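You operate a simulated robot arm through the tools that you are given. There is no shell and no other tool. Be economical: measure what you need, move in short steps, check, and stop when the job is done.

The job below is to be done with a simulated two-armed robot. You get a single attempt, and the scene is never put back.

JOB
Pick up the hand brush with one hand, pass it to the other hand and put it on the bench top behind the wooden press.

Only the result counts: the job must be done as asked and must still hold three seconds after the hand-in. Knocking over, shifting, dropping, spilling or breaking anything else fails it.

ROBOT AND FRAMES
Two 7-joint arms with two-finger parallel grippers on one trunk, on a base that drives. Base frame: it is fixed to the floor where the robot stands at the start and does not move with it; the origin is under the middle of the robot, x ahead of it, y to its left, z up. Units: mm, degrees, N and s.
The left shoulder is at the start at [60, 143, 676], the right one opposite. With the tool pointing down near the work surface each hand reaches from about 300 to 740 mm from the robot's upright axis, wherever it stands, measured 20 degrees to its own side. Places, roughly: bench top behind the wooden press (17x42 cm) [-520, -1520, 900]. Payload 1.57 kg a hand.
The TCP of each hand is the grasp point between the finger pads, 30 mm short of the fingertips. In the tool frame z runs along the fingers and y along their closing line. Largest opening 110 mm; finger width 24, thickness 12; the body of the gripper, 48 by 112 mm, starts 78 mm behind the TCP.
Orientation is that of the tool frame in the base frame, as [roll, pitch, yaw] about the fixed x, y, z axes, in that order (R = Rz(yaw) Ry(pitch) Rx(roll)). With the fingers straight down and closing along the base's y, the tool's x points along the base's -x, its y along +y and its z along -z.

CONTROLS
- The arms move only by the tool drive_tool. It takes "left_commands", "right_commands" or both (then of equal length, played together; a hand with none holds still); each is a list of rows, each a list of 3 entries, a list of its own where there are three numbers: the shift along the tool's x, y, z in mm, then the turn, a rotation vector about the tool's x, y, z in degrees, then the opening, from 0 (shut) to 1 (fully open). In form: [[[dx, dy, dz], [rx, ry, rz], grip], ...]. A call has 1 to 12 rows; each row is the pose to reach, as a shift and turn from the pose commanded when the call began, along the tool's axes at that moment. A row lasts 0.2 s, in which the tool goes at most 50 mm and 8.6 degrees; a call with a longer step from one row to the next is refused whole, and so is a gripper value outside its range. A pose out of reach is approached as far as the arm can. The call stops where the force on the tool passes 40 N (or 10 N more than at its start, if that is more) or the arm is blocked; 0.2 s more then pass. The fingers move at their own pace (about 45 mm/s each) and stop on an object; they squeeze with about 21 N. The grip force told is the motor's: it shows also when the fingers shut on nothing. Time passes only in rows, and 0.2 s behind the last, so rows that repeat a pose let the fingers close. It gives the time, the measured TCP pose, the force on the tool (base axes), the opening and the grip force at its end, in the units of the frame above (readings bear some noise), with the torque about the TCP (base axes, N m) and any sound that the robot's microphone picked up.
- Cameras (640 x 400 px; columns grow to the right, rows downward): "scene" is now at [49.6, 2.8, 1288.3]; the picture's right is [0.01, -1.00, 0.00], its down [-0.74, -0.01, -0.67] and it looks along [0.67, 0.01, -0.74] (base axes); focal length 283 px, centre (320, 200). "left" rides on the left gripper at [70, -16, -141] in its tool frame; the picture's right is [0.23, 0.97, 0.00], its down [-0.86, 0.20, -0.48] and it looks along [-0.47, 0.11, 0.88] (tool axes); focal length 222 px, centre (320, 200). "right" rides on the right gripper at [70, 16, -141] in its tool frame; the picture's right is [-0.23, 0.97, 0.00], its down [-0.86, -0.20, -0.48] and it looks along [-0.47, -0.11, 0.88] (tool axes); focal length 222 px, centre (320, 200). There is no depth. A picture from a camera that has moved, and an enlarged one, comes with that camera's place and axes in the base frame and with its lens.
- camera(camera): a new picture of that camera. It takes no simulated time.
- raise_lower(by): slides the trunk up (or, below 0, down) by that many mm; the arms and the scene camera ride with it, the base frame stays. It gives what a move gives, with no picture.
- steer(legs): drives the robot by 1 to 6 legs, each [ahead, left, turn to the left] in mm, mm and degrees, along the robot's own axes; the way and the turn of a leg run together, so that a leg with both is an arc; at most 1500 mm and 180 degrees a leg. The arms and the cameras ride along, it lands a little off, and it stops where it bumps. It gives what a move gives.
- pan_tilt(pan, tilt): turns the head with the scene camera to pan (to the left, within 86 degrees either way) and tilt (down, from -29 to 69), counted from straight ahead of the robot. It gives what a move gives.
- inspect(camera, box): a new picture of the part [left, top, right, bottom] of that camera's present view, enlarged. It takes no simulated time.
- job_done(): hands the job in; it is judged then, once.

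Go step by step. Nothing tells you exact positions but the pictures and the camera data: compare them with the known pose of the tool, close in by small moves and look again before you grip or let go. The budget is 120 turns and 88 pictures, counting those below and the enlarged ones. Unless the task says otherwise, let go and move clear before handing in.

The tools are called as a command line: name --argument value ..., lists and objects as JSON in quotes. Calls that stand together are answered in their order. drive_tool: Moves the arms, as the interface text tells. Its arguments: {"type":"object","properties":{"left_commands":{"type":"array","items":{"type":"array"}},"right_commands":{"type":"array","items":{"type":"array"}}},"required":[]} The other tools are called the same way: raise_lower (by) slides the trunk up or down; steer (legs) drives the base; pan_tilt (pan, tilt) turns the head that bears the scene camera; camera (camera) takes a picture; inspect (camera, box) takes an enlarged picture of a part of a camera's view; job_done () hands the job in.

At the start:

```text
time_s: 0.0
left_tcp_pos: [449.2, 244.7, 665.4]
left_orientation: [180.0, -0.1, 180.0]
left_wrist_force: [-0.1, 0.2, -0.1]
left_torque: [0.0, 0.03, 0.02]
left_grip_width: 110.1
left_grip_force: 0.1
right_tcp_pos: [504.3, -91.1, 667.1]
right_orientation: [179.9, 0.0, -179.9]
right_wrist_force: [0.1, 0.7, 1.0]
right_torque: [-0.04, -0.02, -0.02]
right_grip_width: 109.9
right_grip_force: 0.1
trunk travel left (down, up): [-275.0, 315.0]
robot x, y, heading: [-0.7, -2.2, 0.1]
head pan, tilt: [0.8, 48.1]
```

scene: 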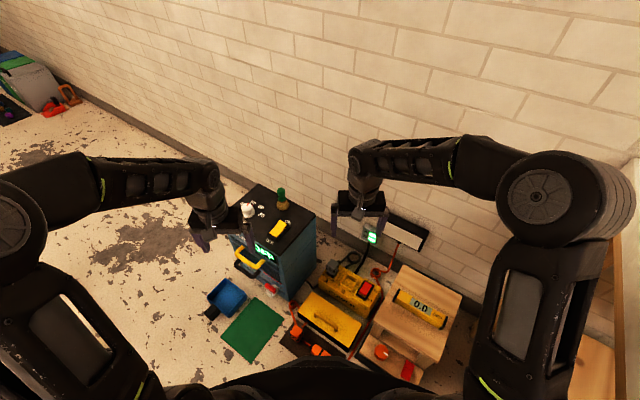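
right: 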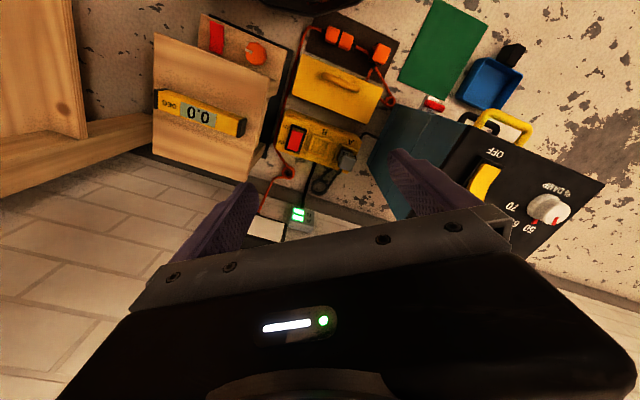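
left: 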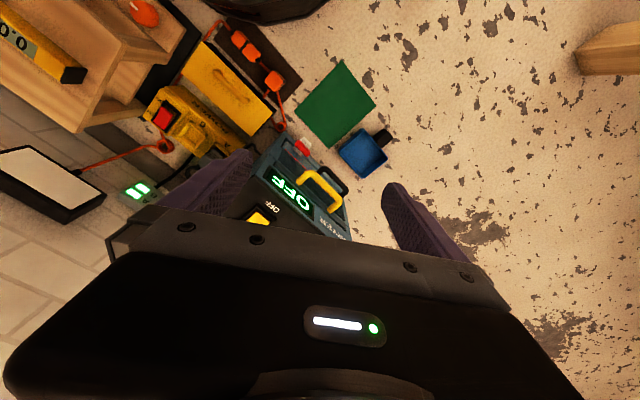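

I see a floor corner with a machine, boxes and a wall, but no brush or bench yet. I'll look around with the head, starting to the right.

pan_tilt --pan -80 --tilt 20

camera --camera "scene"

pan_tilt --pan 80 --tilt 20

camera --camera "scene"

```text
time_s: 1.5
left_tcp_pos: [448.0, 246.0, 665.5]
left_orientation: [-180.0, -0.1, 180.0]
left_wrist_force: [-0.5, -0.8, -0.7]
left_torque: [0.0, -0.02, 0.04]
left_grip_width: 110.2
left_grip_force: 0.1
right_tcp_pos: [504.9, -92.0, 666.4]
right_orientation: [179.9, 0.0, 180.0]
right_wrist_force: [-0.6, 0.2, -0.7]
right_torque: [0.01, -0.04, 0.01]
right_grip_width: 110.1
right_grip_force: 0.2
trunk travel left (down, up): [-275.0, 315.0]
robot x, y, heading: [2.7, -3.1, 0.2]
head pan, tilt: [-80.0, 20.0]
```

```text
84 pictures are left
camera scene: at [-12.9, -90.1, 1331.2], right [-0.98, -0.17, 0.0], down [-0.06, 0.34, -0.94], along [0.16, -0.93, -0.34], focal length 283 px, centre (320, 200)
```

scene: 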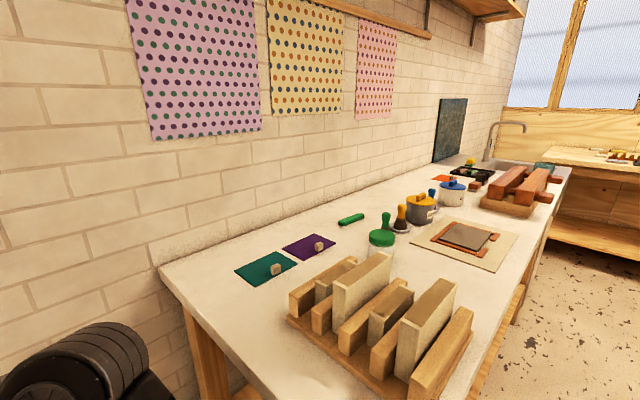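

```text
time_s: 4.0
left_tcp_pos: [449.3, 246.2, 666.5]
left_orientation: [-180.0, 0.1, 179.9]
left_wrist_force: [0.1, -0.4, -0.3]
left_torque: [0.02, 0.01, -0.02]
left_grip_width: 110.1
left_grip_force: 0.1
right_tcp_pos: [504.6, -90.8, 667.4]
right_orientation: [180.0, 0.0, -180.0]
right_wrist_force: [-0.4, -0.2, 0.4]
right_torque: [-0.02, 0.01, 0.01]
right_grip_width: 110.0
right_grip_force: 0.1
trunk travel left (down, up): [-275.0, 315.0]
robot x, y, heading: [2.0, -1.1, -0.0]
head pan, tilt: [80.0, 20.0]
```

```text
83 pictures are left
camera scene: at [-12.9, 93.3, 1331.2], right [0.98, -0.17, 0.0], down [-0.06, -0.34, -0.94], along [0.16, 0.93, -0.34], focal length 283 px, centre (320, 200)
```

scene: 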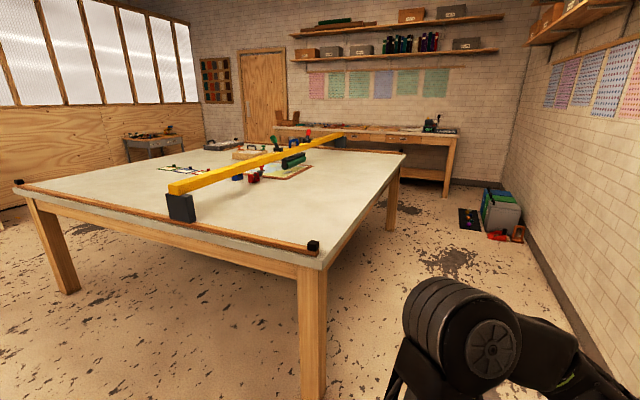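

The bench runs away to my right along the wall, with a red-brown press at its far end. I'll zoom in there to find the press and the brush.

pan_tilt --pan -86 --tilt 20

inspect --camera "scene" --box '[300, 110, 560, 270]'

inspect --camera "scene" --box '[200, 180, 420, 320]'

```text
time_s: 6.5
left_tcp_pos: [448.2, 246.2, 667.1]
left_orientation: [-179.9, 0.0, -180.0]
left_wrist_force: [-0.4, 0.7, 0.4]
left_torque: [0.02, 0.02, 0.01]
left_grip_width: 110.2
left_grip_force: 0.0
right_tcp_pos: [505.3, -91.9, 667.0]
right_orientation: [180.0, 0.0, -180.0]
right_wrist_force: [0.8, 0.3, 0.7]
right_torque: [-0.01, 0.0, 0.02]
right_grip_width: 110.0
right_grip_force: 0.0
trunk travel left (down, up): [-275.0, 315.0]
robot x, y, heading: [1.7, -0.4, -0.0]
head pan, tilt: [-85.9, 20.0]
```

```text
2.46 times, centred on (430, 190) of scene
camera zoom: at [-22.5, -91.3, 1331.2], right [-1.0, -0.07, 0.0], down [-0.02, 0.34, -0.94], along [0.07, -0.94, -0.34], focal length 697 px, centre (49, 225)
```

zoom: 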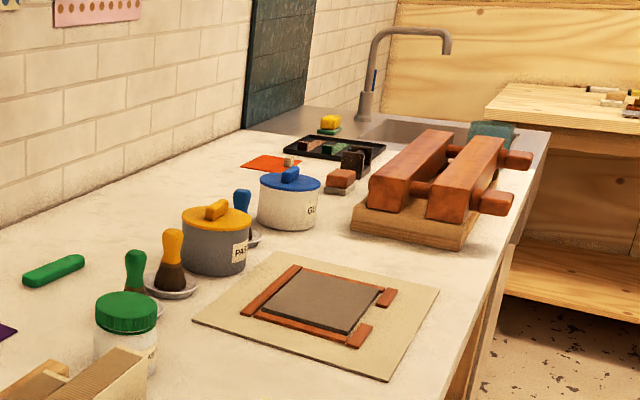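

```text
2.86 times, centred on (310, 250) of scene
camera zoom: at [-22.5, -91.3, 1331.2], right [-1.0, -0.07, 0.0], down [-0.02, 0.34, -0.94], along [0.07, -0.94, -0.34], focal length 809 px, centre (349, 57)
```

zoom: 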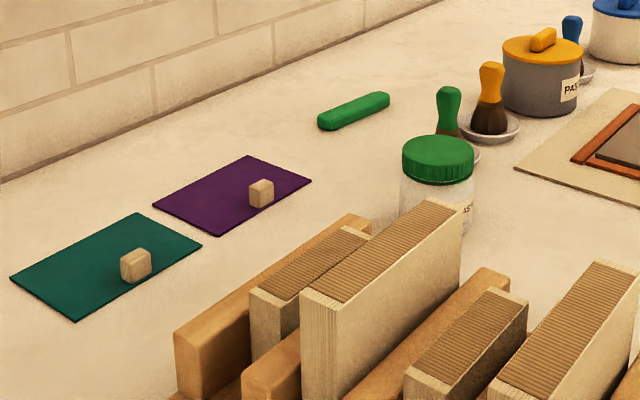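

The press is bookbinding-style near the bench's far end; the bench runs diagonally in base frame. No hand brush is identified yet, so I'll check the central table and the far benches.

inspect --camera "scene" --box '[400, 110, 500, 172]'

inspect --camera "scene" --box '[500, 110, 640, 200]'

pan_tilt --pan 86 --tilt 20

inspect --camera "scene" --box '[170, 120, 390, 220]'

inspect --camera "scene" --box '[290, 90, 510, 200]'

```text
6.40 times, centred on (450, 141) of scene
camera zoom: at [-22.5, -91.3, 1331.2], right [-1.0, -0.07, 0.0], down [-0.02, 0.34, -0.94], along [0.07, -0.94, -0.34], focal length 1811 px, centre (-512, 578)
```

zoom: 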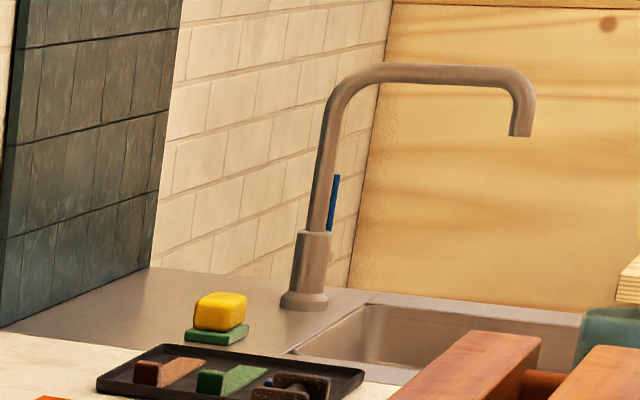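

```text
4.44 times, centred on (570, 155) of scene
camera zoom: at [-22.5, -91.3, 1331.2], right [-1.0, -0.07, 0.0], down [-0.02, 0.34, -0.94], along [0.07, -0.94, -0.34], focal length 1258 px, centre (-791, 400)
```

zoom: 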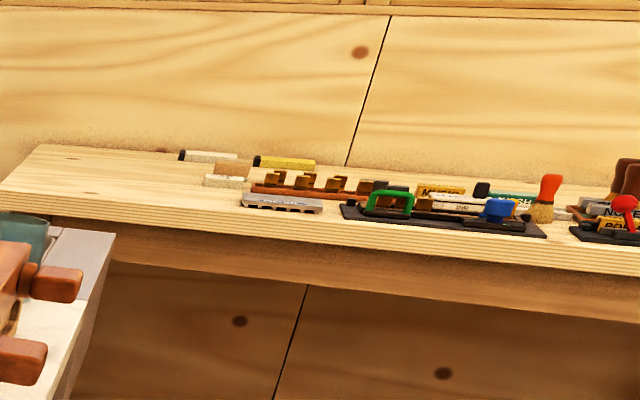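

```text
time_s: 9.1
left_tcp_pos: [448.2, 245.8, 666.2]
left_orientation: [-180.0, 0.0, -180.0]
left_wrist_force: [0.6, -0.2, -0.5]
left_torque: [-0.01, 0.01, 0.01]
left_grip_width: 109.9
left_grip_force: 0.0
right_tcp_pos: [504.7, -91.2, 666.3]
right_orientation: [179.9, -0.1, -179.9]
right_wrist_force: [0.8, -0.3, 0.8]
right_torque: [0.02, 0.02, 0.0]
right_grip_width: 109.8
right_grip_force: 0.0
trunk travel left (down, up): [-275.0, 315.0]
robot x, y, heading: [1.7, 0.1, 0.0]
head pan, tilt: [85.9, 20.0]
```

```text
2.91 times, centred on (280, 170) of scene
camera zoom: at [-22.5, 94.5, 1331.2], right [1.0, -0.07, 0.0], down [-0.02, -0.34, -0.94], along [0.07, 0.94, -0.34], focal length 823 px, centre (436, 287)
```

zoom: 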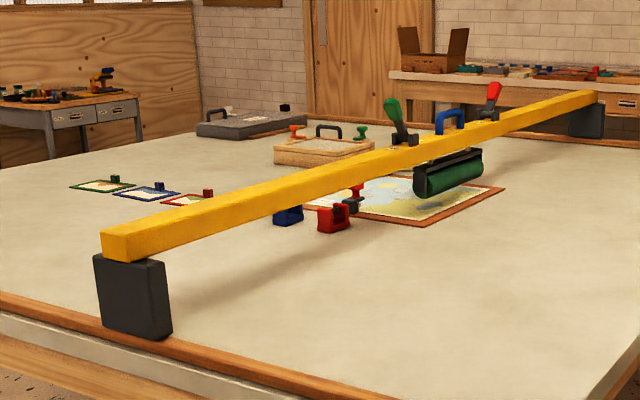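

```text
2.91 times, centred on (400, 145) of scene
camera zoom: at [-22.5, 94.5, 1331.2], right [1.0, -0.07, 0.0], down [-0.02, -0.34, -0.94], along [0.07, 0.94, -0.34], focal length 823 px, centre (87, 360)
```

zoom: 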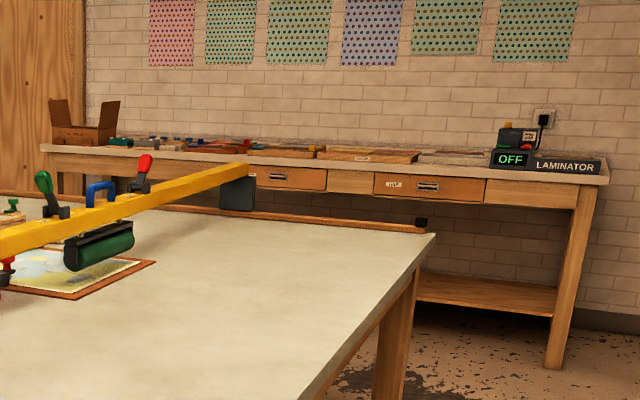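

Nothing obviously a hand brush there. There is what looks like a blue dustpan on the floor ahead, so I'll inspect the floor area.

pan_tilt --pan 40 --tilt 40

camera --camera "scene"

pan_tilt --pan 5 --tilt 60

camera --camera "scene"

pan_tilt --pan -60 --tilt 55

camera --camera "scene"

```text
time_s: 10.3
left_tcp_pos: [448.8, 244.9, 666.7]
left_orientation: [-180.0, 0.0, 179.9]
left_wrist_force: [0.0, -0.7, -0.1]
left_torque: [0.0, 0.02, 0.01]
left_grip_width: 109.9
left_grip_force: 0.1
right_tcp_pos: [504.0, -91.3, 667.2]
right_orientation: [180.0, 0.0, 180.0]
right_wrist_force: [-0.4, -0.2, -0.5]
right_torque: [-0.01, 0.0, -0.02]
right_grip_width: 109.9
right_grip_force: 0.1
trunk travel left (down, up): [-275.0, 315.0]
robot x, y, heading: [-1.0, 2.5, 0.0]
head pan, tilt: [40.0, 40.0]
```

```text
76 pictures are left
camera scene: at [35.9, 56.3, 1299.8], right [0.64, -0.77, 0.0], down [-0.49, -0.41, -0.77], along [0.59, 0.49, -0.64], focal length 283 px, centre (320, 200)
```

scene: 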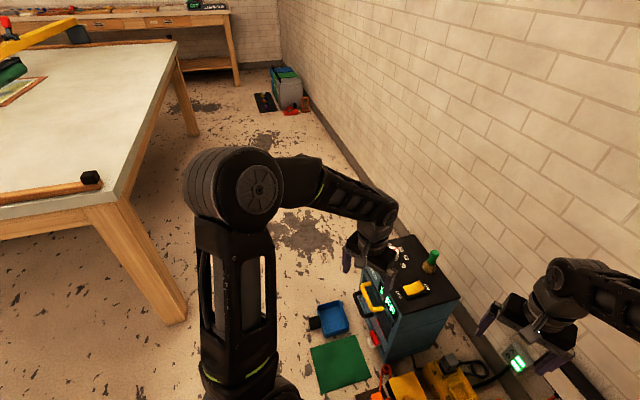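

```text
time_s: 11.3
left_tcp_pos: [449.3, 245.6, 665.0]
left_orientation: [180.0, 0.0, -180.0]
left_wrist_force: [0.4, 0.4, -0.3]
left_torque: [-0.02, 0.0, -0.01]
left_grip_width: 109.9
left_grip_force: 0.0
right_tcp_pos: [504.5, -92.1, 665.6]
right_orientation: [180.0, 0.0, 180.0]
right_wrist_force: [1.1, -1.6, 0.5]
right_torque: [0.01, 0.01, 0.0]
right_grip_width: 109.9
right_grip_force: 0.1
trunk travel left (down, up): [-275.0, 315.0]
robot x, y, heading: [-0.1, 2.5, 0.0]
head pan, tilt: [5.0, 60.0]
```

```text
75 pictures are left
camera scene: at [37.3, 7.5, 1273.1], right [0.09, -1.0, 0.0], down [-0.86, -0.08, -0.5], along [0.5, 0.04, -0.87], focal length 283 px, centre (320, 200)
```

scene: 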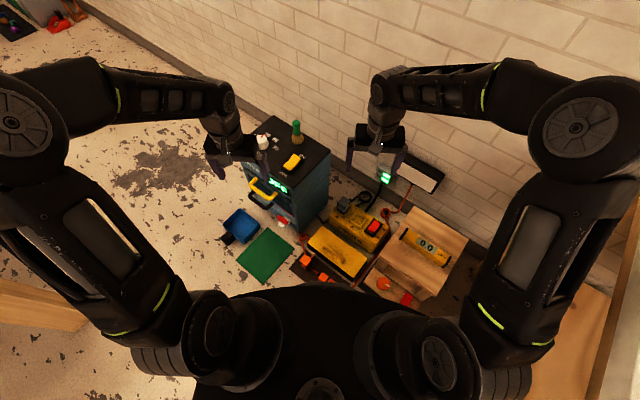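

```text
time_s: 12.6
left_tcp_pos: [448.7, 246.2, 665.9]
left_orientation: [180.0, 0.0, 179.9]
left_wrist_force: [0.3, 0.0, -0.9]
left_torque: [-0.01, -0.01, -0.01]
left_grip_width: 110.2
left_grip_force: 0.1
right_tcp_pos: [506.1, -90.8, 666.5]
right_orientation: [179.9, 0.0, 180.0]
right_wrist_force: [0.3, 0.3, 0.3]
right_torque: [0.01, 0.01, -0.04]
right_grip_width: 110.2
right_grip_force: 0.0
trunk travel left (down, up): [-275.0, 315.0]
robot x, y, heading: [0.1, 1.2, 0.4]
head pan, tilt: [-60.0, 55.0]
```

```text
74 pictures are left
camera scene: at [6.9, -60.8, 1279.1], right [-0.87, -0.5, 0.0], down [-0.41, 0.71, -0.57], along [0.29, -0.5, -0.82], focal length 283 px, centre (320, 200)
```

scene: 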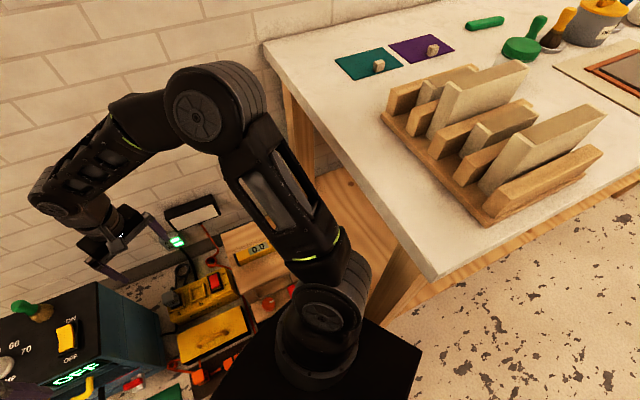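

The cabinet top has a green-handled item and the floor a dustpan-like item; I'll enlarge these.

pan_tilt --pan 25 --tilt 50

inspect --camera "scene" --box '[230, 120, 470, 270]'

inspect --camera "scene" --box '[240, 230, 500, 390]'

steer --legs '[[-300, 0, 0]]'

pan_tilt --pan 86 --tilt 25

camera --camera "scene"

```text
time_s: 14.2
left_tcp_pos: [448.0, 244.9, 665.9]
left_orientation: [180.0, -0.1, -180.0]
left_wrist_force: [0.8, 0.1, -0.1]
left_torque: [0.04, 0.02, -0.04]
left_grip_width: 110.2
left_grip_force: 0.0
right_tcp_pos: [505.6, -90.9, 666.9]
right_orientation: [179.9, -0.1, 180.0]
right_wrist_force: [-0.4, 0.0, -0.1]
right_torque: [-0.02, -0.01, 0.0]
right_grip_width: 109.9
right_grip_force: 0.1
trunk travel left (down, up): [-275.0, 315.0]
robot x, y, heading: [-0.9, 1.5, 0.3]
head pan, tilt: [25.0, 50.0]
```

```text
2.67 times, centred on (350, 195) of scene
camera zoom: at [40.7, 34.1, 1285.6], right [0.42, -0.91, 0.0], down [-0.69, -0.32, -0.64], along [0.58, 0.27, -0.77], focal length 755 px, centre (240, 213)
```

zoom: 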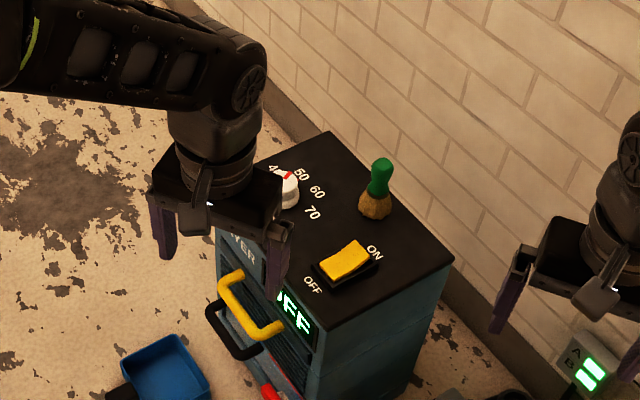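

```text
2.46 times, centred on (370, 310) of scene
camera zoom: at [40.7, 34.1, 1285.6], right [0.42, -0.91, 0.0], down [-0.69, -0.32, -0.64], along [0.58, 0.27, -0.77], focal length 697 px, centre (197, -71)
```

zoom: 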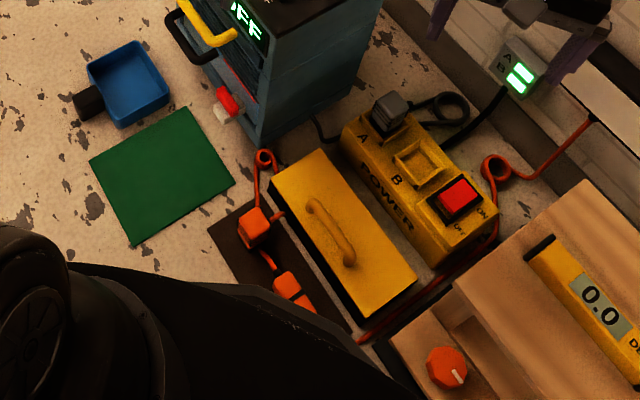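

```text
time_s: 16.3
left_tcp_pos: [145.0, 244.2, 665.4]
left_orientation: [179.9, 0.1, -180.0]
left_wrist_force: [0.0, 0.1, -1.0]
left_torque: [0.02, 0.01, 0.03]
left_grip_width: 110.0
left_grip_force: 0.0
right_tcp_pos: [201.4, -91.1, 666.4]
right_orientation: [179.9, 0.0, -179.9]
right_wrist_force: [-1.5, 0.3, 0.8]
right_torque: [-0.02, 0.0, 0.0]
right_grip_width: 110.1
right_grip_force: 0.1
trunk travel left (down, up): [-275.0, 315.0]
robot x, y, heading: [-301.7, 0.5, -0.2]
head pan, tilt: [25.0, 50.0]
```

```text
time_s: 17.6
left_tcp_pos: [146.5, 245.6, 665.9]
left_orientation: [180.0, 0.1, 179.9]
left_wrist_force: [-0.5, 1.4, 0.0]
left_torque: [0.01, 0.0, 0.04]
left_grip_width: 109.9
left_grip_force: 0.1
right_tcp_pos: [201.4, -91.4, 666.3]
right_orientation: [180.0, 0.0, 180.0]
right_wrist_force: [0.2, 0.8, -0.2]
right_torque: [0.04, 0.01, 0.02]
right_grip_width: 110.0
right_grip_force: 0.0
trunk travel left (down, up): [-275.0, 315.0]
robot x, y, heading: [-304.5, -0.9, -0.0]
head pan, tilt: [85.9, 25.0]
```

```text
71 pictures are left
camera scene: at [-325.5, 93.7, 1323.1], right [1.0, -0.07, 0.0], down [-0.03, -0.42, -0.91], along [0.07, 0.9, -0.42], focal length 283 px, centre (320, 200)
```

scene: 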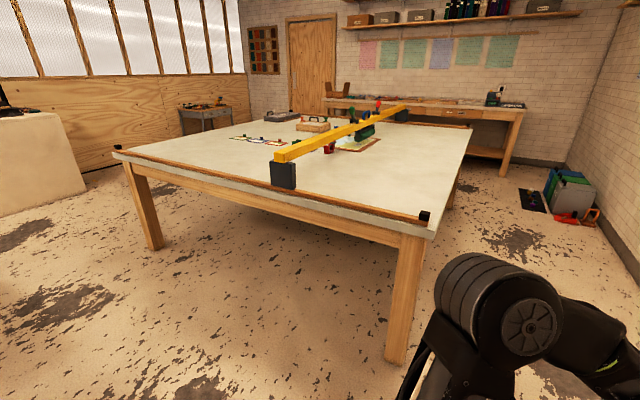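

The only brush on the dryer is small, so I'll back into open floor and look at the rest of the room.

steer --legs '[[-500, 330, 0], [0, 0, 110]]'

pan_tilt --pan 50 --tilt 20

camera --camera "scene"

pan_tilt --pan -30 --tilt 20

camera --camera "scene"

```text
time_s: 25.6
left_tcp_pos: [-1188.8, 667.6, 665.1]
left_orientation: [-179.9, 0.0, -69.9]
left_wrist_force: [-0.4, -0.8, -0.4]
left_torque: [0.0, -0.03, 0.01]
left_grip_width: 109.9
left_grip_force: 0.0
right_tcp_pos: [-892.0, 837.0, 665.1]
right_orientation: [179.8, 0.0, -69.6]
right_wrist_force: [0.4, 0.0, -0.3]
right_torque: [0.04, -0.01, 0.01]
right_grip_width: 109.9
right_grip_force: 0.1
trunk travel left (down, up): [-275.0, 315.0]
robot x, y, heading: [-805.5, 330.3, 110.1]
head pan, tilt: [85.9, 25.0]
```

```text
time_s: 26.6
left_tcp_pos: [-1188.6, 666.7, 666.6]
left_orientation: [-179.9, 0.0, -69.8]
left_wrist_force: [-0.1, -0.1, 0.0]
left_torque: [-0.01, -0.01, 0.02]
left_grip_width: 109.9
left_grip_force: 0.1
right_tcp_pos: [-892.0, 836.9, 666.4]
right_orientation: [179.9, -0.1, -69.7]
right_wrist_force: [-0.9, -0.3, -0.2]
right_torque: [0.0, 0.02, -0.01]
right_grip_width: 110.2
right_grip_force: 0.0
trunk travel left (down, up): [-275.0, 315.0]
robot x, y, heading: [-803.3, 332.2, 109.9]
head pan, tilt: [50.0, 20.0]
```

```text
70 pictures are left
camera scene: at [-880.3, 336.3, 1331.2], right [0.34, 0.94, 0.0], down [0.32, -0.12, -0.94], along [-0.88, 0.32, -0.34], focal length 283 px, centre (320, 200)
```

scene: 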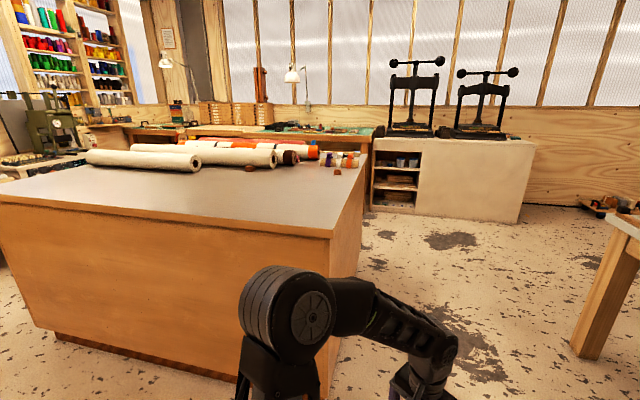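

```text
time_s: 28.2
left_tcp_pos: [-1188.1, 667.3, 665.9]
left_orientation: [-180.0, 0.0, -69.8]
left_wrist_force: [0.1, 0.5, -0.4]
left_torque: [-0.02, -0.01, 0.0]
left_grip_width: 109.9
left_grip_force: 0.0
right_tcp_pos: [-893.3, 835.7, 667.7]
right_orientation: [179.9, 0.0, -69.7]
right_wrist_force: [-0.8, 0.5, -0.1]
right_torque: [0.0, 0.01, 0.01]
right_grip_width: 110.0
right_grip_force: 0.0
trunk travel left (down, up): [-275.0, 315.0]
robot x, y, heading: [-801.6, 333.2, 110.3]
head pan, tilt: [-30.0, 20.0]
```

```text
69 pictures are left
camera scene: at [-776.9, 396.6, 1331.2], right [0.99, -0.17, 0.0], down [-0.06, -0.34, -0.94], along [0.16, 0.93, -0.34], focal length 283 px, centre (320, 200)
```

scene: 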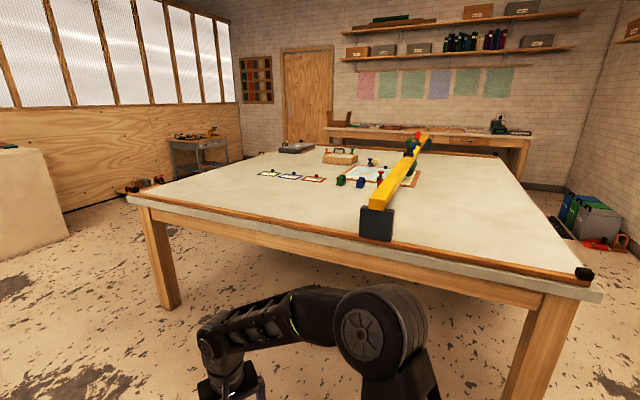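

A large workshop. I'll zoom on the candidate areas.

inspect --camera "scene" --box '[100, 120, 260, 210]'

inspect --camera "scene" --box '[250, 130, 440, 240]'

inspect --camera "scene" --box '[530, 180, 640, 260]'

pan_tilt --pan 70 --tilt 20

inspect --camera "scene" --box '[160, 110, 480, 270]'

```text
4.00 times, centred on (180, 165) of scene
camera zoom: at [-776.9, 396.6, 1331.2], right [0.99, -0.17, 0.0], down [-0.06, -0.34, -0.94], along [0.16, 0.93, -0.34], focal length 1132 px, centre (880, 340)
```

zoom: 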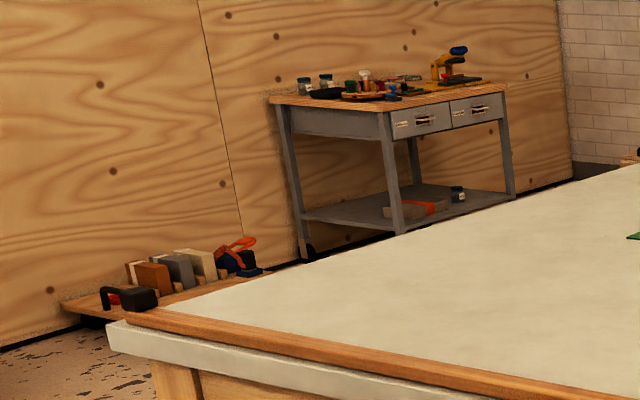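

```text
3.37 times, centred on (345, 185) of scene
camera zoom: at [-776.9, 396.6, 1331.2], right [0.99, -0.17, 0.0], down [-0.06, -0.34, -0.94], along [0.16, 0.93, -0.34], focal length 953 px, centre (236, 250)
```

zoom: 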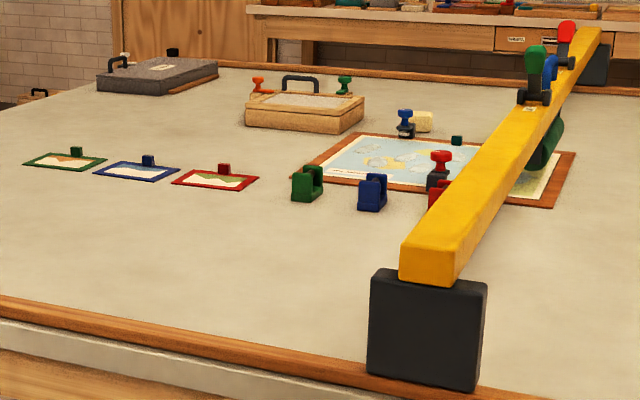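

```text
5.00 times, centred on (585, 220) of scene
camera zoom: at [-776.9, 396.6, 1331.2], right [0.99, -0.17, 0.0], down [-0.06, -0.34, -0.94], along [0.16, 0.93, -0.34], focal length 1415 px, centre (-1005, 100)
```

zoom: 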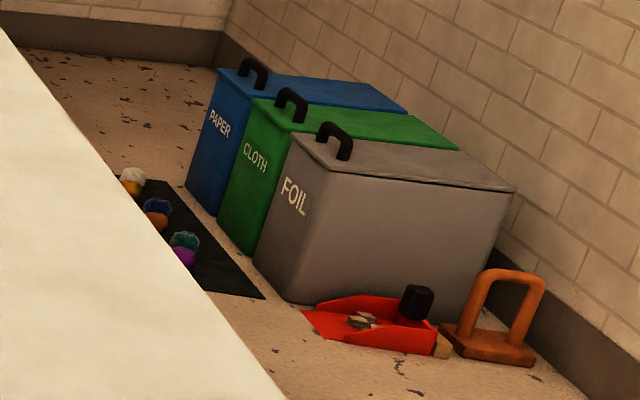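

```text
time_s: 29.9
left_tcp_pos: [-1188.5, 667.3, 665.4]
left_orientation: [179.9, 0.0, -69.8]
left_wrist_force: [-0.1, 0.0, 0.8]
left_torque: [-0.04, -0.02, 0.01]
left_grip_width: 110.1
left_grip_force: 0.1
right_tcp_pos: [-892.6, 835.7, 666.8]
right_orientation: [-180.0, 0.0, -69.8]
right_wrist_force: [0.6, 0.0, 0.6]
right_torque: [-0.01, 0.01, -0.01]
right_grip_width: 109.9
right_grip_force: 0.1
trunk travel left (down, up): [-275.0, 315.0]
robot x, y, heading: [-805.1, 330.6, 110.0]
head pan, tilt: [70.0, 20.0]
```

```text
2.00 times, centred on (320, 190) of scene
camera zoom: at [-885.7, 304.5, 1331.2], right [0.0, 1.0, 0.0], down [0.34, 0.0, -0.94], along [-0.94, 0.0, -0.34], focal length 566 px, centre (320, 220)
```

zoom: 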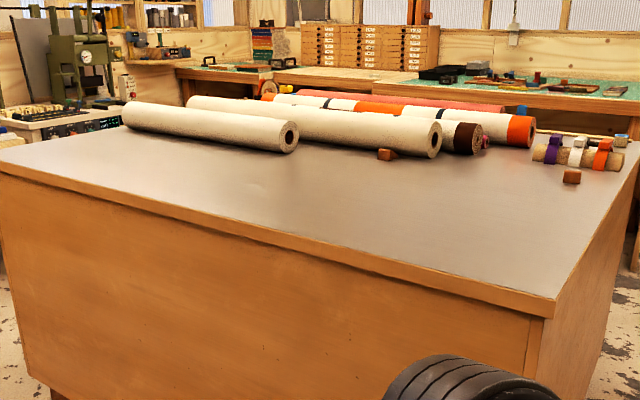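

No clear hand brush yet. I'll drive along the aisle to face the target bench, raise the trunk, and look closely there (the tray by the sink also held brush-like items).

steer --legs '[[0, 0, -143], [0, -1350, 0]]'

raise_lower --by 310

pan_tilt --pan 0 --tilt 30

camera --camera "scene"

pan_tilt --pan -60 --tilt 25

camera --camera "scene"

```text
time_s: 42.5
left_tcp_pos: [-1005.2, -829.8, 666.5]
left_orientation: [-180.0, 0.0, 148.2]
left_wrist_force: [0.6, -0.1, 0.0]
left_torque: [-0.01, 0.02, -0.01]
left_grip_width: 109.8
left_grip_force: 0.1
right_tcp_pos: [-1135.6, -1145.0, 664.8]
right_orientation: [179.9, 0.0, 148.2]
right_wrist_force: [0.0, -0.3, -0.8]
right_torque: [-0.03, -0.04, 0.02]
right_grip_width: 109.9
right_grip_force: 0.0
trunk travel left (down, up): [-275.0, 315.0]
robot x, y, heading: [-1512.9, -801.3, -31.8]
head pan, tilt: [70.0, 20.0]
```

```text
time_s: 45.6
left_tcp_pos: [-1005.4, -830.4, 975.4]
left_orientation: [179.9, 0.0, 148.3]
left_wrist_force: [-1.5, -0.3, 0.3]
left_torque: [-0.02, 0.01, -0.01]
left_grip_width: 110.0
left_grip_force: 0.0
right_tcp_pos: [-1135.9, -1145.3, 976.1]
right_orientation: [179.9, -0.1, 148.2]
right_wrist_force: [-0.1, 0.6, 0.1]
right_torque: [0.03, -0.02, -0.03]
right_grip_width: 109.9
right_grip_force: 0.0
trunk travel left (down, up): [-585.0, 5.0]
robot x, y, heading: [-1514.7, -801.0, -31.9]
head pan, tilt: [70.0, 20.0]
```

```text
time_s: 47.0
left_tcp_pos: [-1005.9, -829.7, 975.8]
left_orientation: [-180.0, 0.0, 148.2]
left_wrist_force: [0.9, -0.6, -0.6]
left_torque: [0.0, -0.01, 0.01]
left_grip_width: 110.1
left_grip_force: 0.0
right_tcp_pos: [-1135.8, -1145.1, 977.3]
right_orientation: [180.0, 0.0, 148.2]
right_wrist_force: [-1.0, 1.0, 0.2]
right_torque: [0.02, 0.01, 0.0]
right_grip_width: 110.2
right_grip_force: 0.1
trunk travel left (down, up): [-585.0, 5.0]
robot x, y, heading: [-1512.7, -800.4, -31.8]
head pan, tilt: [0.0, 30.0]
```

```text
64 pictures are left
camera scene: at [-1463.7, -832.4, 1625.2], right [-0.53, -0.85, 0.0], down [-0.42, 0.26, -0.87], along [0.74, -0.46, -0.5], focal length 283 px, centre (320, 200)
```

scene: 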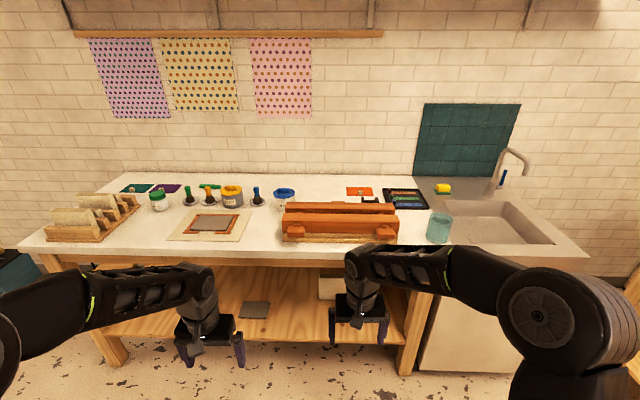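

```text
time_s: 48.3
left_tcp_pos: [-1004.3, -830.3, 975.9]
left_orientation: [-180.0, 0.0, 148.2]
left_wrist_force: [-0.1, -0.1, -0.2]
left_torque: [0.0, 0.01, 0.06]
left_grip_width: 110.0
left_grip_force: 0.1
right_tcp_pos: [-1136.0, -1146.1, 977.0]
right_orientation: [179.9, 0.0, 148.3]
right_wrist_force: [-0.2, -0.4, 0.0]
right_torque: [-0.01, 0.03, 0.03]
right_grip_width: 110.0
right_grip_force: 0.1
trunk travel left (down, up): [-585.0, 5.0]
robot x, y, heading: [-1514.7, -802.2, -31.9]
head pan, tilt: [-60.0, 25.0]
```

```text
63 pictures are left
camera scene: at [-1543.5, -876.9, 1633.1], right [-1.0, 0.03, 0.0], down [0.01, 0.42, -0.91], along [-0.03, -0.91, -0.42], focal length 283 px, centre (320, 200)
```

scene: 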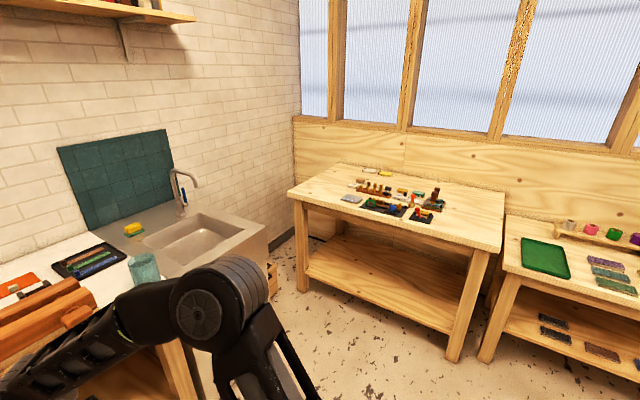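

Now I see the whole bench with the press in front. I'll enlarge the press surroundings and the other benches.

inspect --camera "scene" --box '[320, 150, 460, 240]'

inspect --camera "scene" --box '[490, 190, 640, 300]'

pan_tilt --pan 0 --tilt 30

inspect --camera "scene" --box '[260, 165, 460, 265]'

inspect --camera "scene" --box '[100, 165, 300, 265]'

inspect --camera "scene" --box '[220, 250, 460, 400]'

```text
4.44 times, centred on (390, 195) of scene
camera zoom: at [-1543.5, -876.9, 1633.1], right [-1.0, 0.03, 0.0], down [0.01, 0.42, -0.91], along [-0.03, -0.91, -0.42], focal length 1258 px, centre (9, 222)
```

zoom: 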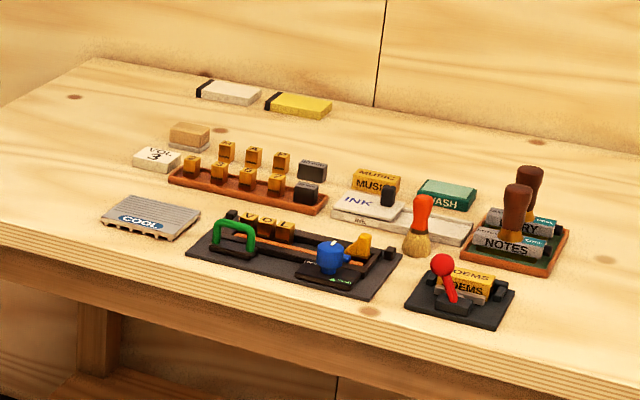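

```text
3.64 times, centred on (565, 245) of scene
camera zoom: at [-1543.5, -876.9, 1633.1], right [-1.0, 0.03, 0.0], down [0.01, 0.42, -0.91], along [-0.03, -0.91, -0.42], focal length 1029 px, centre (-571, 36)
```

zoom: 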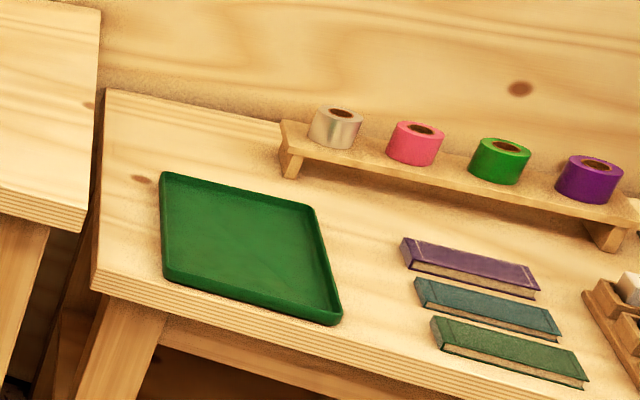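

```text
time_s: 49.6
left_tcp_pos: [-1006.0, -831.1, 974.9]
left_orientation: [180.0, 0.0, 148.2]
left_wrist_force: [-0.5, -0.1, -0.1]
left_torque: [0.01, 0.01, 0.0]
left_grip_width: 110.2
left_grip_force: 0.1
right_tcp_pos: [-1136.0, -1145.3, 975.6]
right_orientation: [179.8, 0.0, 148.2]
right_wrist_force: [0.0, -0.5, -0.2]
right_torque: [-0.01, -0.03, -0.03]
right_grip_width: 110.2
right_grip_force: 0.0
trunk travel left (down, up): [-585.0, 5.0]
robot x, y, heading: [-1514.3, -801.5, -31.9]
head pan, tilt: [0.0, 30.0]
```

```text
3.20 times, centred on (360, 215) of scene
camera zoom: at [-1463.8, -832.6, 1625.2], right [-0.53, -0.85, 0.0], down [-0.42, 0.26, -0.87], along [0.74, -0.46, -0.5], focal length 906 px, centre (192, 152)
```

zoom: 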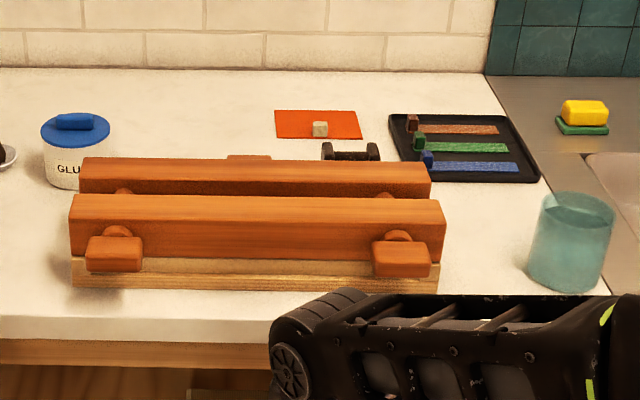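

```text
3.20 times, centred on (200, 215) of scene
camera zoom: at [-1463.8, -832.6, 1625.2], right [-0.53, -0.85, 0.0], down [-0.42, 0.26, -0.87], along [0.74, -0.46, -0.5], focal length 906 px, centre (704, 152)
```

zoom: 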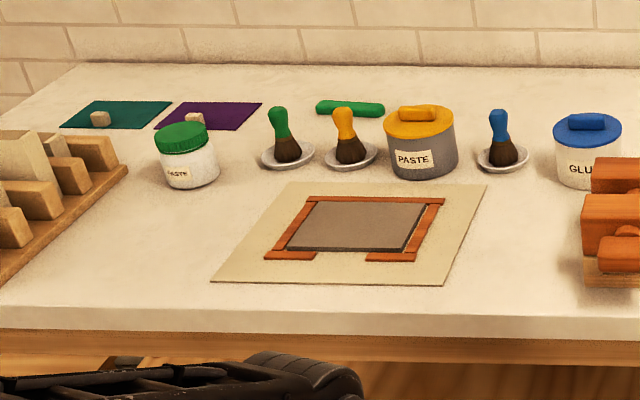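

```text
2.67 times, centred on (340, 325) of scene
camera zoom: at [-1463.8, -832.6, 1625.2], right [-0.53, -0.85, 0.0], down [-0.42, 0.26, -0.87], along [0.74, -0.46, -0.5], focal length 755 px, centre (267, -133)
```

zoom: 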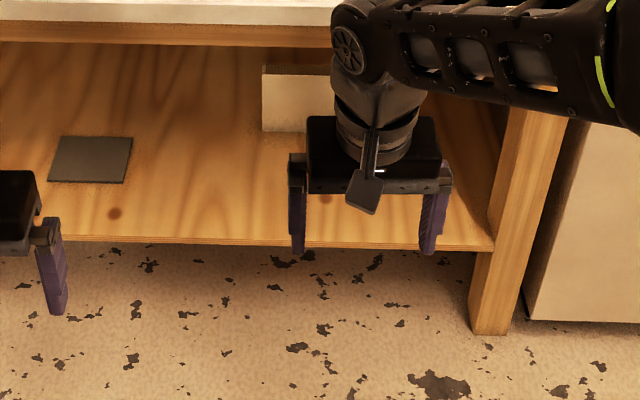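

Several small standing brushes, but I still seek a proper hand brush. I'll look farther right and then behind.

steer --legs '[[-250, 0, -110]]'

pan_tilt --pan 35 --tilt 28

camera --camera "scene"

pan_tilt --pan -35 --tilt 28

camera --camera "scene"

```text
time_s: 54.6
left_tcp_pos: [-1733.6, -1056.0, 976.2]
left_orientation: [-180.0, 0.0, 37.3]
left_wrist_force: [0.5, 0.1, 0.3]
left_torque: [0.01, -0.04, 0.0]
left_grip_width: 109.9
left_grip_force: 0.1
right_tcp_pos: [-1983.6, -821.5, 976.1]
right_orientation: [180.0, 0.0, 37.3]
right_wrist_force: [-0.8, 0.4, 0.7]
right_torque: [0.01, 0.03, 0.03]
right_grip_width: 110.0
right_grip_force: 0.1
trunk travel left (down, up): [-585.0, 5.0]
robot x, y, heading: [-1525.6, -589.1, -142.8]
head pan, tilt: [0.0, 30.0]
cut short: leg 1
```

```text
time_s: 55.6
left_tcp_pos: [-1733.6, -1056.3, 976.0]
left_orientation: [180.0, 0.0, 37.4]
left_wrist_force: [-0.8, 0.3, -0.4]
left_torque: [-0.01, -0.01, -0.01]
left_grip_width: 109.9
left_grip_force: 0.0
right_tcp_pos: [-1983.6, -822.5, 977.9]
right_orientation: [179.9, -0.1, 37.2]
right_wrist_force: [-0.4, -0.4, 1.2]
right_torque: [0.02, 0.01, -0.02]
right_grip_width: 109.9
right_grip_force: 0.1
trunk travel left (down, up): [-585.0, 5.0]
robot x, y, heading: [-1525.8, -588.1, -142.8]
head pan, tilt: [35.0, 28.0]
```

```text
57 pictures are left
camera scene: at [-1529.6, -655.8, 1628.3], right [-0.95, 0.3, 0.0], down [0.14, 0.45, -0.88], along [-0.27, -0.84, -0.47], focal length 283 px, centre (320, 200)
```

scene: 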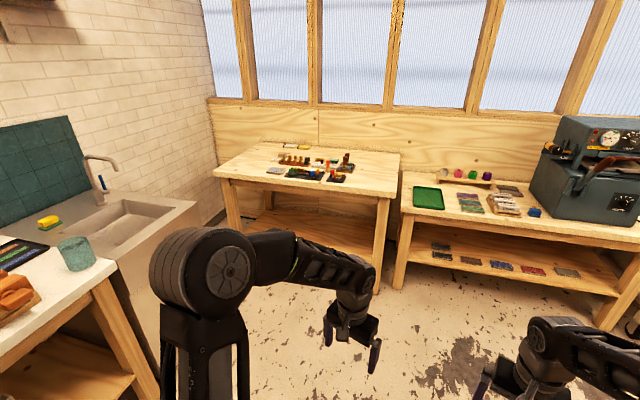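

```text
time_s: 57.1
left_tcp_pos: [-1734.2, -1056.3, 976.4]
left_orientation: [-180.0, -0.1, 37.4]
left_wrist_force: [0.7, -0.1, -0.5]
left_torque: [0.0, -0.03, 0.0]
left_grip_width: 110.0
left_grip_force: 0.0
right_tcp_pos: [-1982.2, -821.4, 977.0]
right_orientation: [179.9, 0.0, 37.3]
right_wrist_force: [-0.2, 0.5, 0.1]
right_torque: [0.0, 0.02, 0.01]
right_grip_width: 110.0
right_grip_force: 0.1
trunk travel left (down, up): [-585.0, 5.0]
robot x, y, heading: [-1524.4, -587.9, -142.7]
head pan, tilt: [-35.0, 28.0]
```

```text
56 pictures are left
camera scene: at [-1592.9, -572.7, 1628.3], right [-0.04, 1.0, 0.0], down [0.47, 0.02, -0.88], along [-0.88, -0.04, -0.47], focal length 283 px, centre (320, 200)
```

scene: 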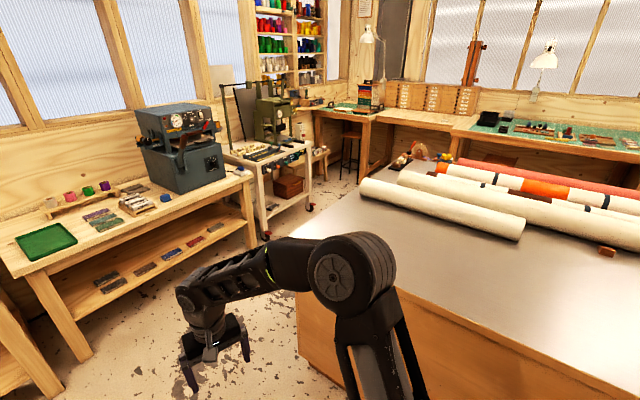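

The rightmost benches hold a foil machine and other tools. I'll enlarge the island's far end, mats and carts.

inspect --camera "scene" --box '[370, 90, 640, 260]'

inspect --camera "scene" --box '[220, 80, 400, 220]'

inspect --camera "scene" --box '[30, 100, 240, 260]'

pan_tilt --pan -86 --tilt 28

camera --camera "scene"

```text
2.35 times, centred on (505, 175) of scene
camera zoom: at [-1592.9, -572.7, 1628.3], right [-0.04, 1.0, 0.0], down [0.47, 0.02, -0.88], along [-0.88, -0.04, -0.47], focal length 666 px, centre (-115, 259)
```

zoom: 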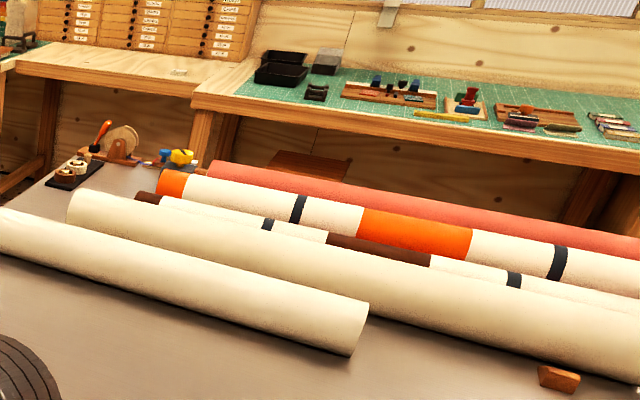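

```text
2.86 times, centred on (310, 150) of scene
camera zoom: at [-1592.9, -572.7, 1628.3], right [-0.04, 1.0, 0.0], down [0.47, 0.02, -0.88], along [-0.88, -0.04, -0.47], focal length 809 px, centre (349, 343)
```

zoom: 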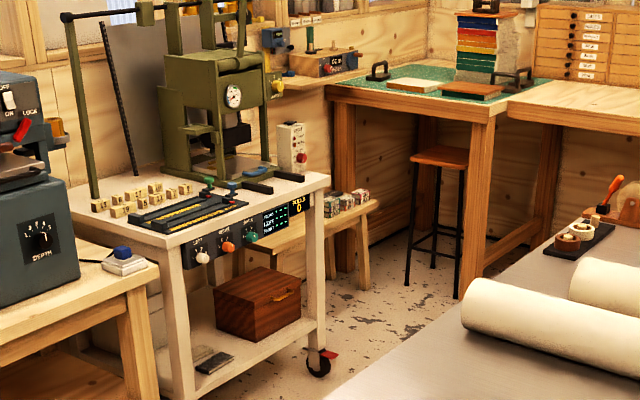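

```text
2.50 times, centred on (135, 180) of scene
camera zoom: at [-1592.9, -572.7, 1628.3], right [-0.04, 1.0, 0.0], down [0.47, 0.02, -0.88], along [-0.88, -0.04, -0.47], focal length 708 px, centre (782, 250)
```

zoom: 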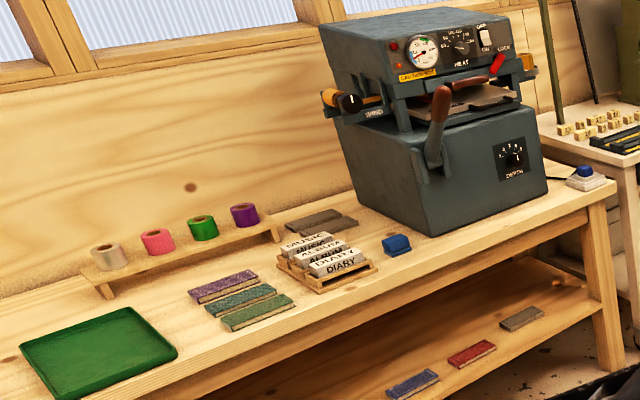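

```text
time_s: 58.2
left_tcp_pos: [-1734.1, -1055.6, 976.0]
left_orientation: [-179.9, 0.0, 37.3]
left_wrist_force: [-1.1, 0.5, 0.3]
left_torque: [-0.01, 0.03, 0.0]
left_grip_width: 110.3
left_grip_force: 0.0
right_tcp_pos: [-1983.4, -822.5, 975.9]
right_orientation: [179.9, 0.1, 37.3]
right_wrist_force: [0.6, 0.2, -0.6]
right_torque: [0.0, -0.01, 0.01]
right_grip_width: 110.2
right_grip_force: 0.0
trunk travel left (down, up): [-585.0, 5.0]
robot x, y, heading: [-1526.2, -588.8, -142.7]
head pan, tilt: [-85.9, 28.0]
```

```text
52 pictures are left
camera scene: at [-1562.1, -500.5, 1628.3], right [0.75, 0.66, 0.0], down [0.31, -0.35, -0.88], along [-0.58, 0.66, -0.47], focal length 283 px, centre (320, 200)
```

scene: 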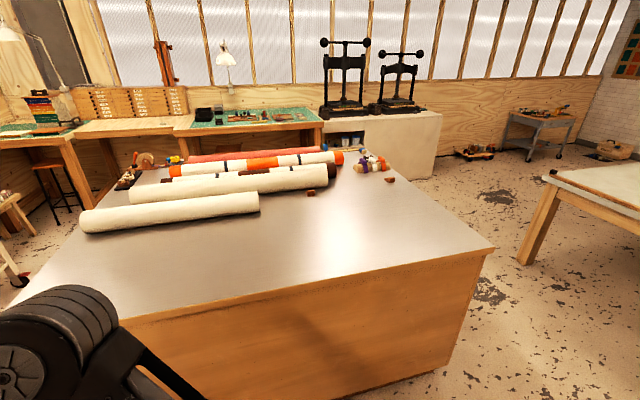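

I'll enlarge the far window bench, cast-iron presses, cart and floor items.

inspect --camera "scene" --box '[430, 90, 640, 200]'

inspect --camera "scene" --box '[110, 90, 270, 190]'

inspect --camera "scene" --box '[260, 90, 440, 200]'

```text
3.05 times, centred on (535, 145) of scene
camera zoom: at [-1562.1, -500.5, 1628.3], right [0.75, 0.66, 0.0], down [0.31, -0.35, -0.88], along [-0.58, 0.66, -0.47], focal length 862 px, centre (-335, 368)
```

zoom: 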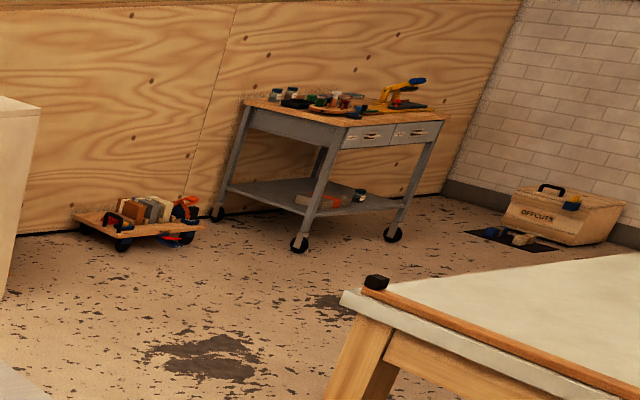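

```text
4.00 times, centred on (190, 140) of scene
camera zoom: at [-1562.1, -500.5, 1628.3], right [0.75, 0.66, 0.0], down [0.31, -0.35, -0.88], along [-0.58, 0.66, -0.47], focal length 1132 px, centre (840, 440)
```

zoom: 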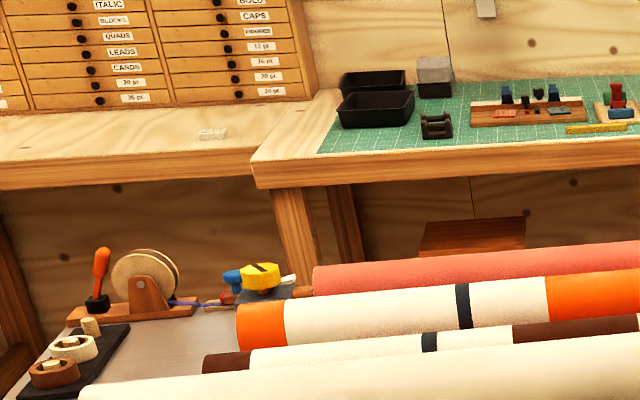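

```text
3.56 times, centred on (350, 145) of scene
camera zoom: at [-1562.1, -500.5, 1628.3], right [0.75, 0.66, 0.0], down [0.31, -0.35, -0.88], along [-0.58, 0.66, -0.47], focal length 1006 px, centre (213, 396)
```

zoom: 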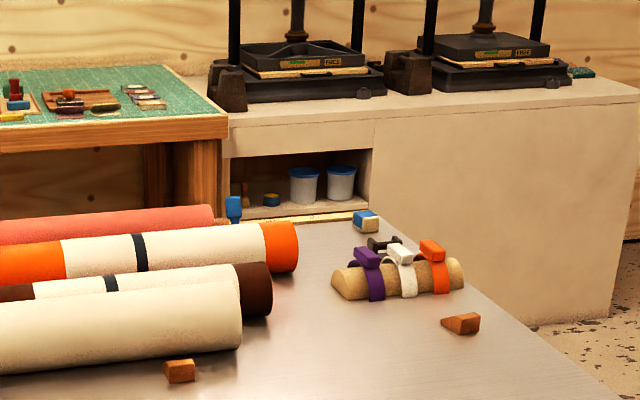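

The OFFCUTS box on the far floor has something brush-like in front; enlarging.

inspect --camera "scene" --box '[575, 130, 640, 175]'

inspect --camera "scene" --box '[450, 95, 580, 175]'

```text
8.89 times, centred on (608, 152) of scene
camera zoom: at [-1562.1, -500.5, 1628.3], right [0.75, 0.66, 0.0], down [0.31, -0.35, -0.88], along [-0.58, 0.66, -0.47], focal length 2516 px, centre (-2236, 622)
```

zoom: 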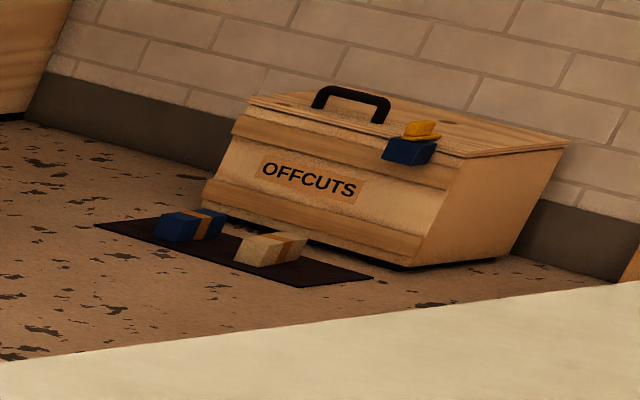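

```text
4.92 times, centred on (515, 135) of scene
camera zoom: at [-1562.1, -500.5, 1628.3], right [0.75, 0.66, 0.0], down [0.31, -0.35, -0.88], along [-0.58, 0.66, -0.47], focal length 1393 px, centre (-640, 520)
```

zoom: 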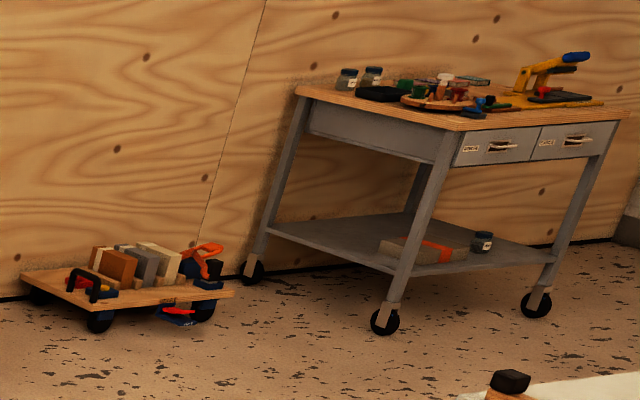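

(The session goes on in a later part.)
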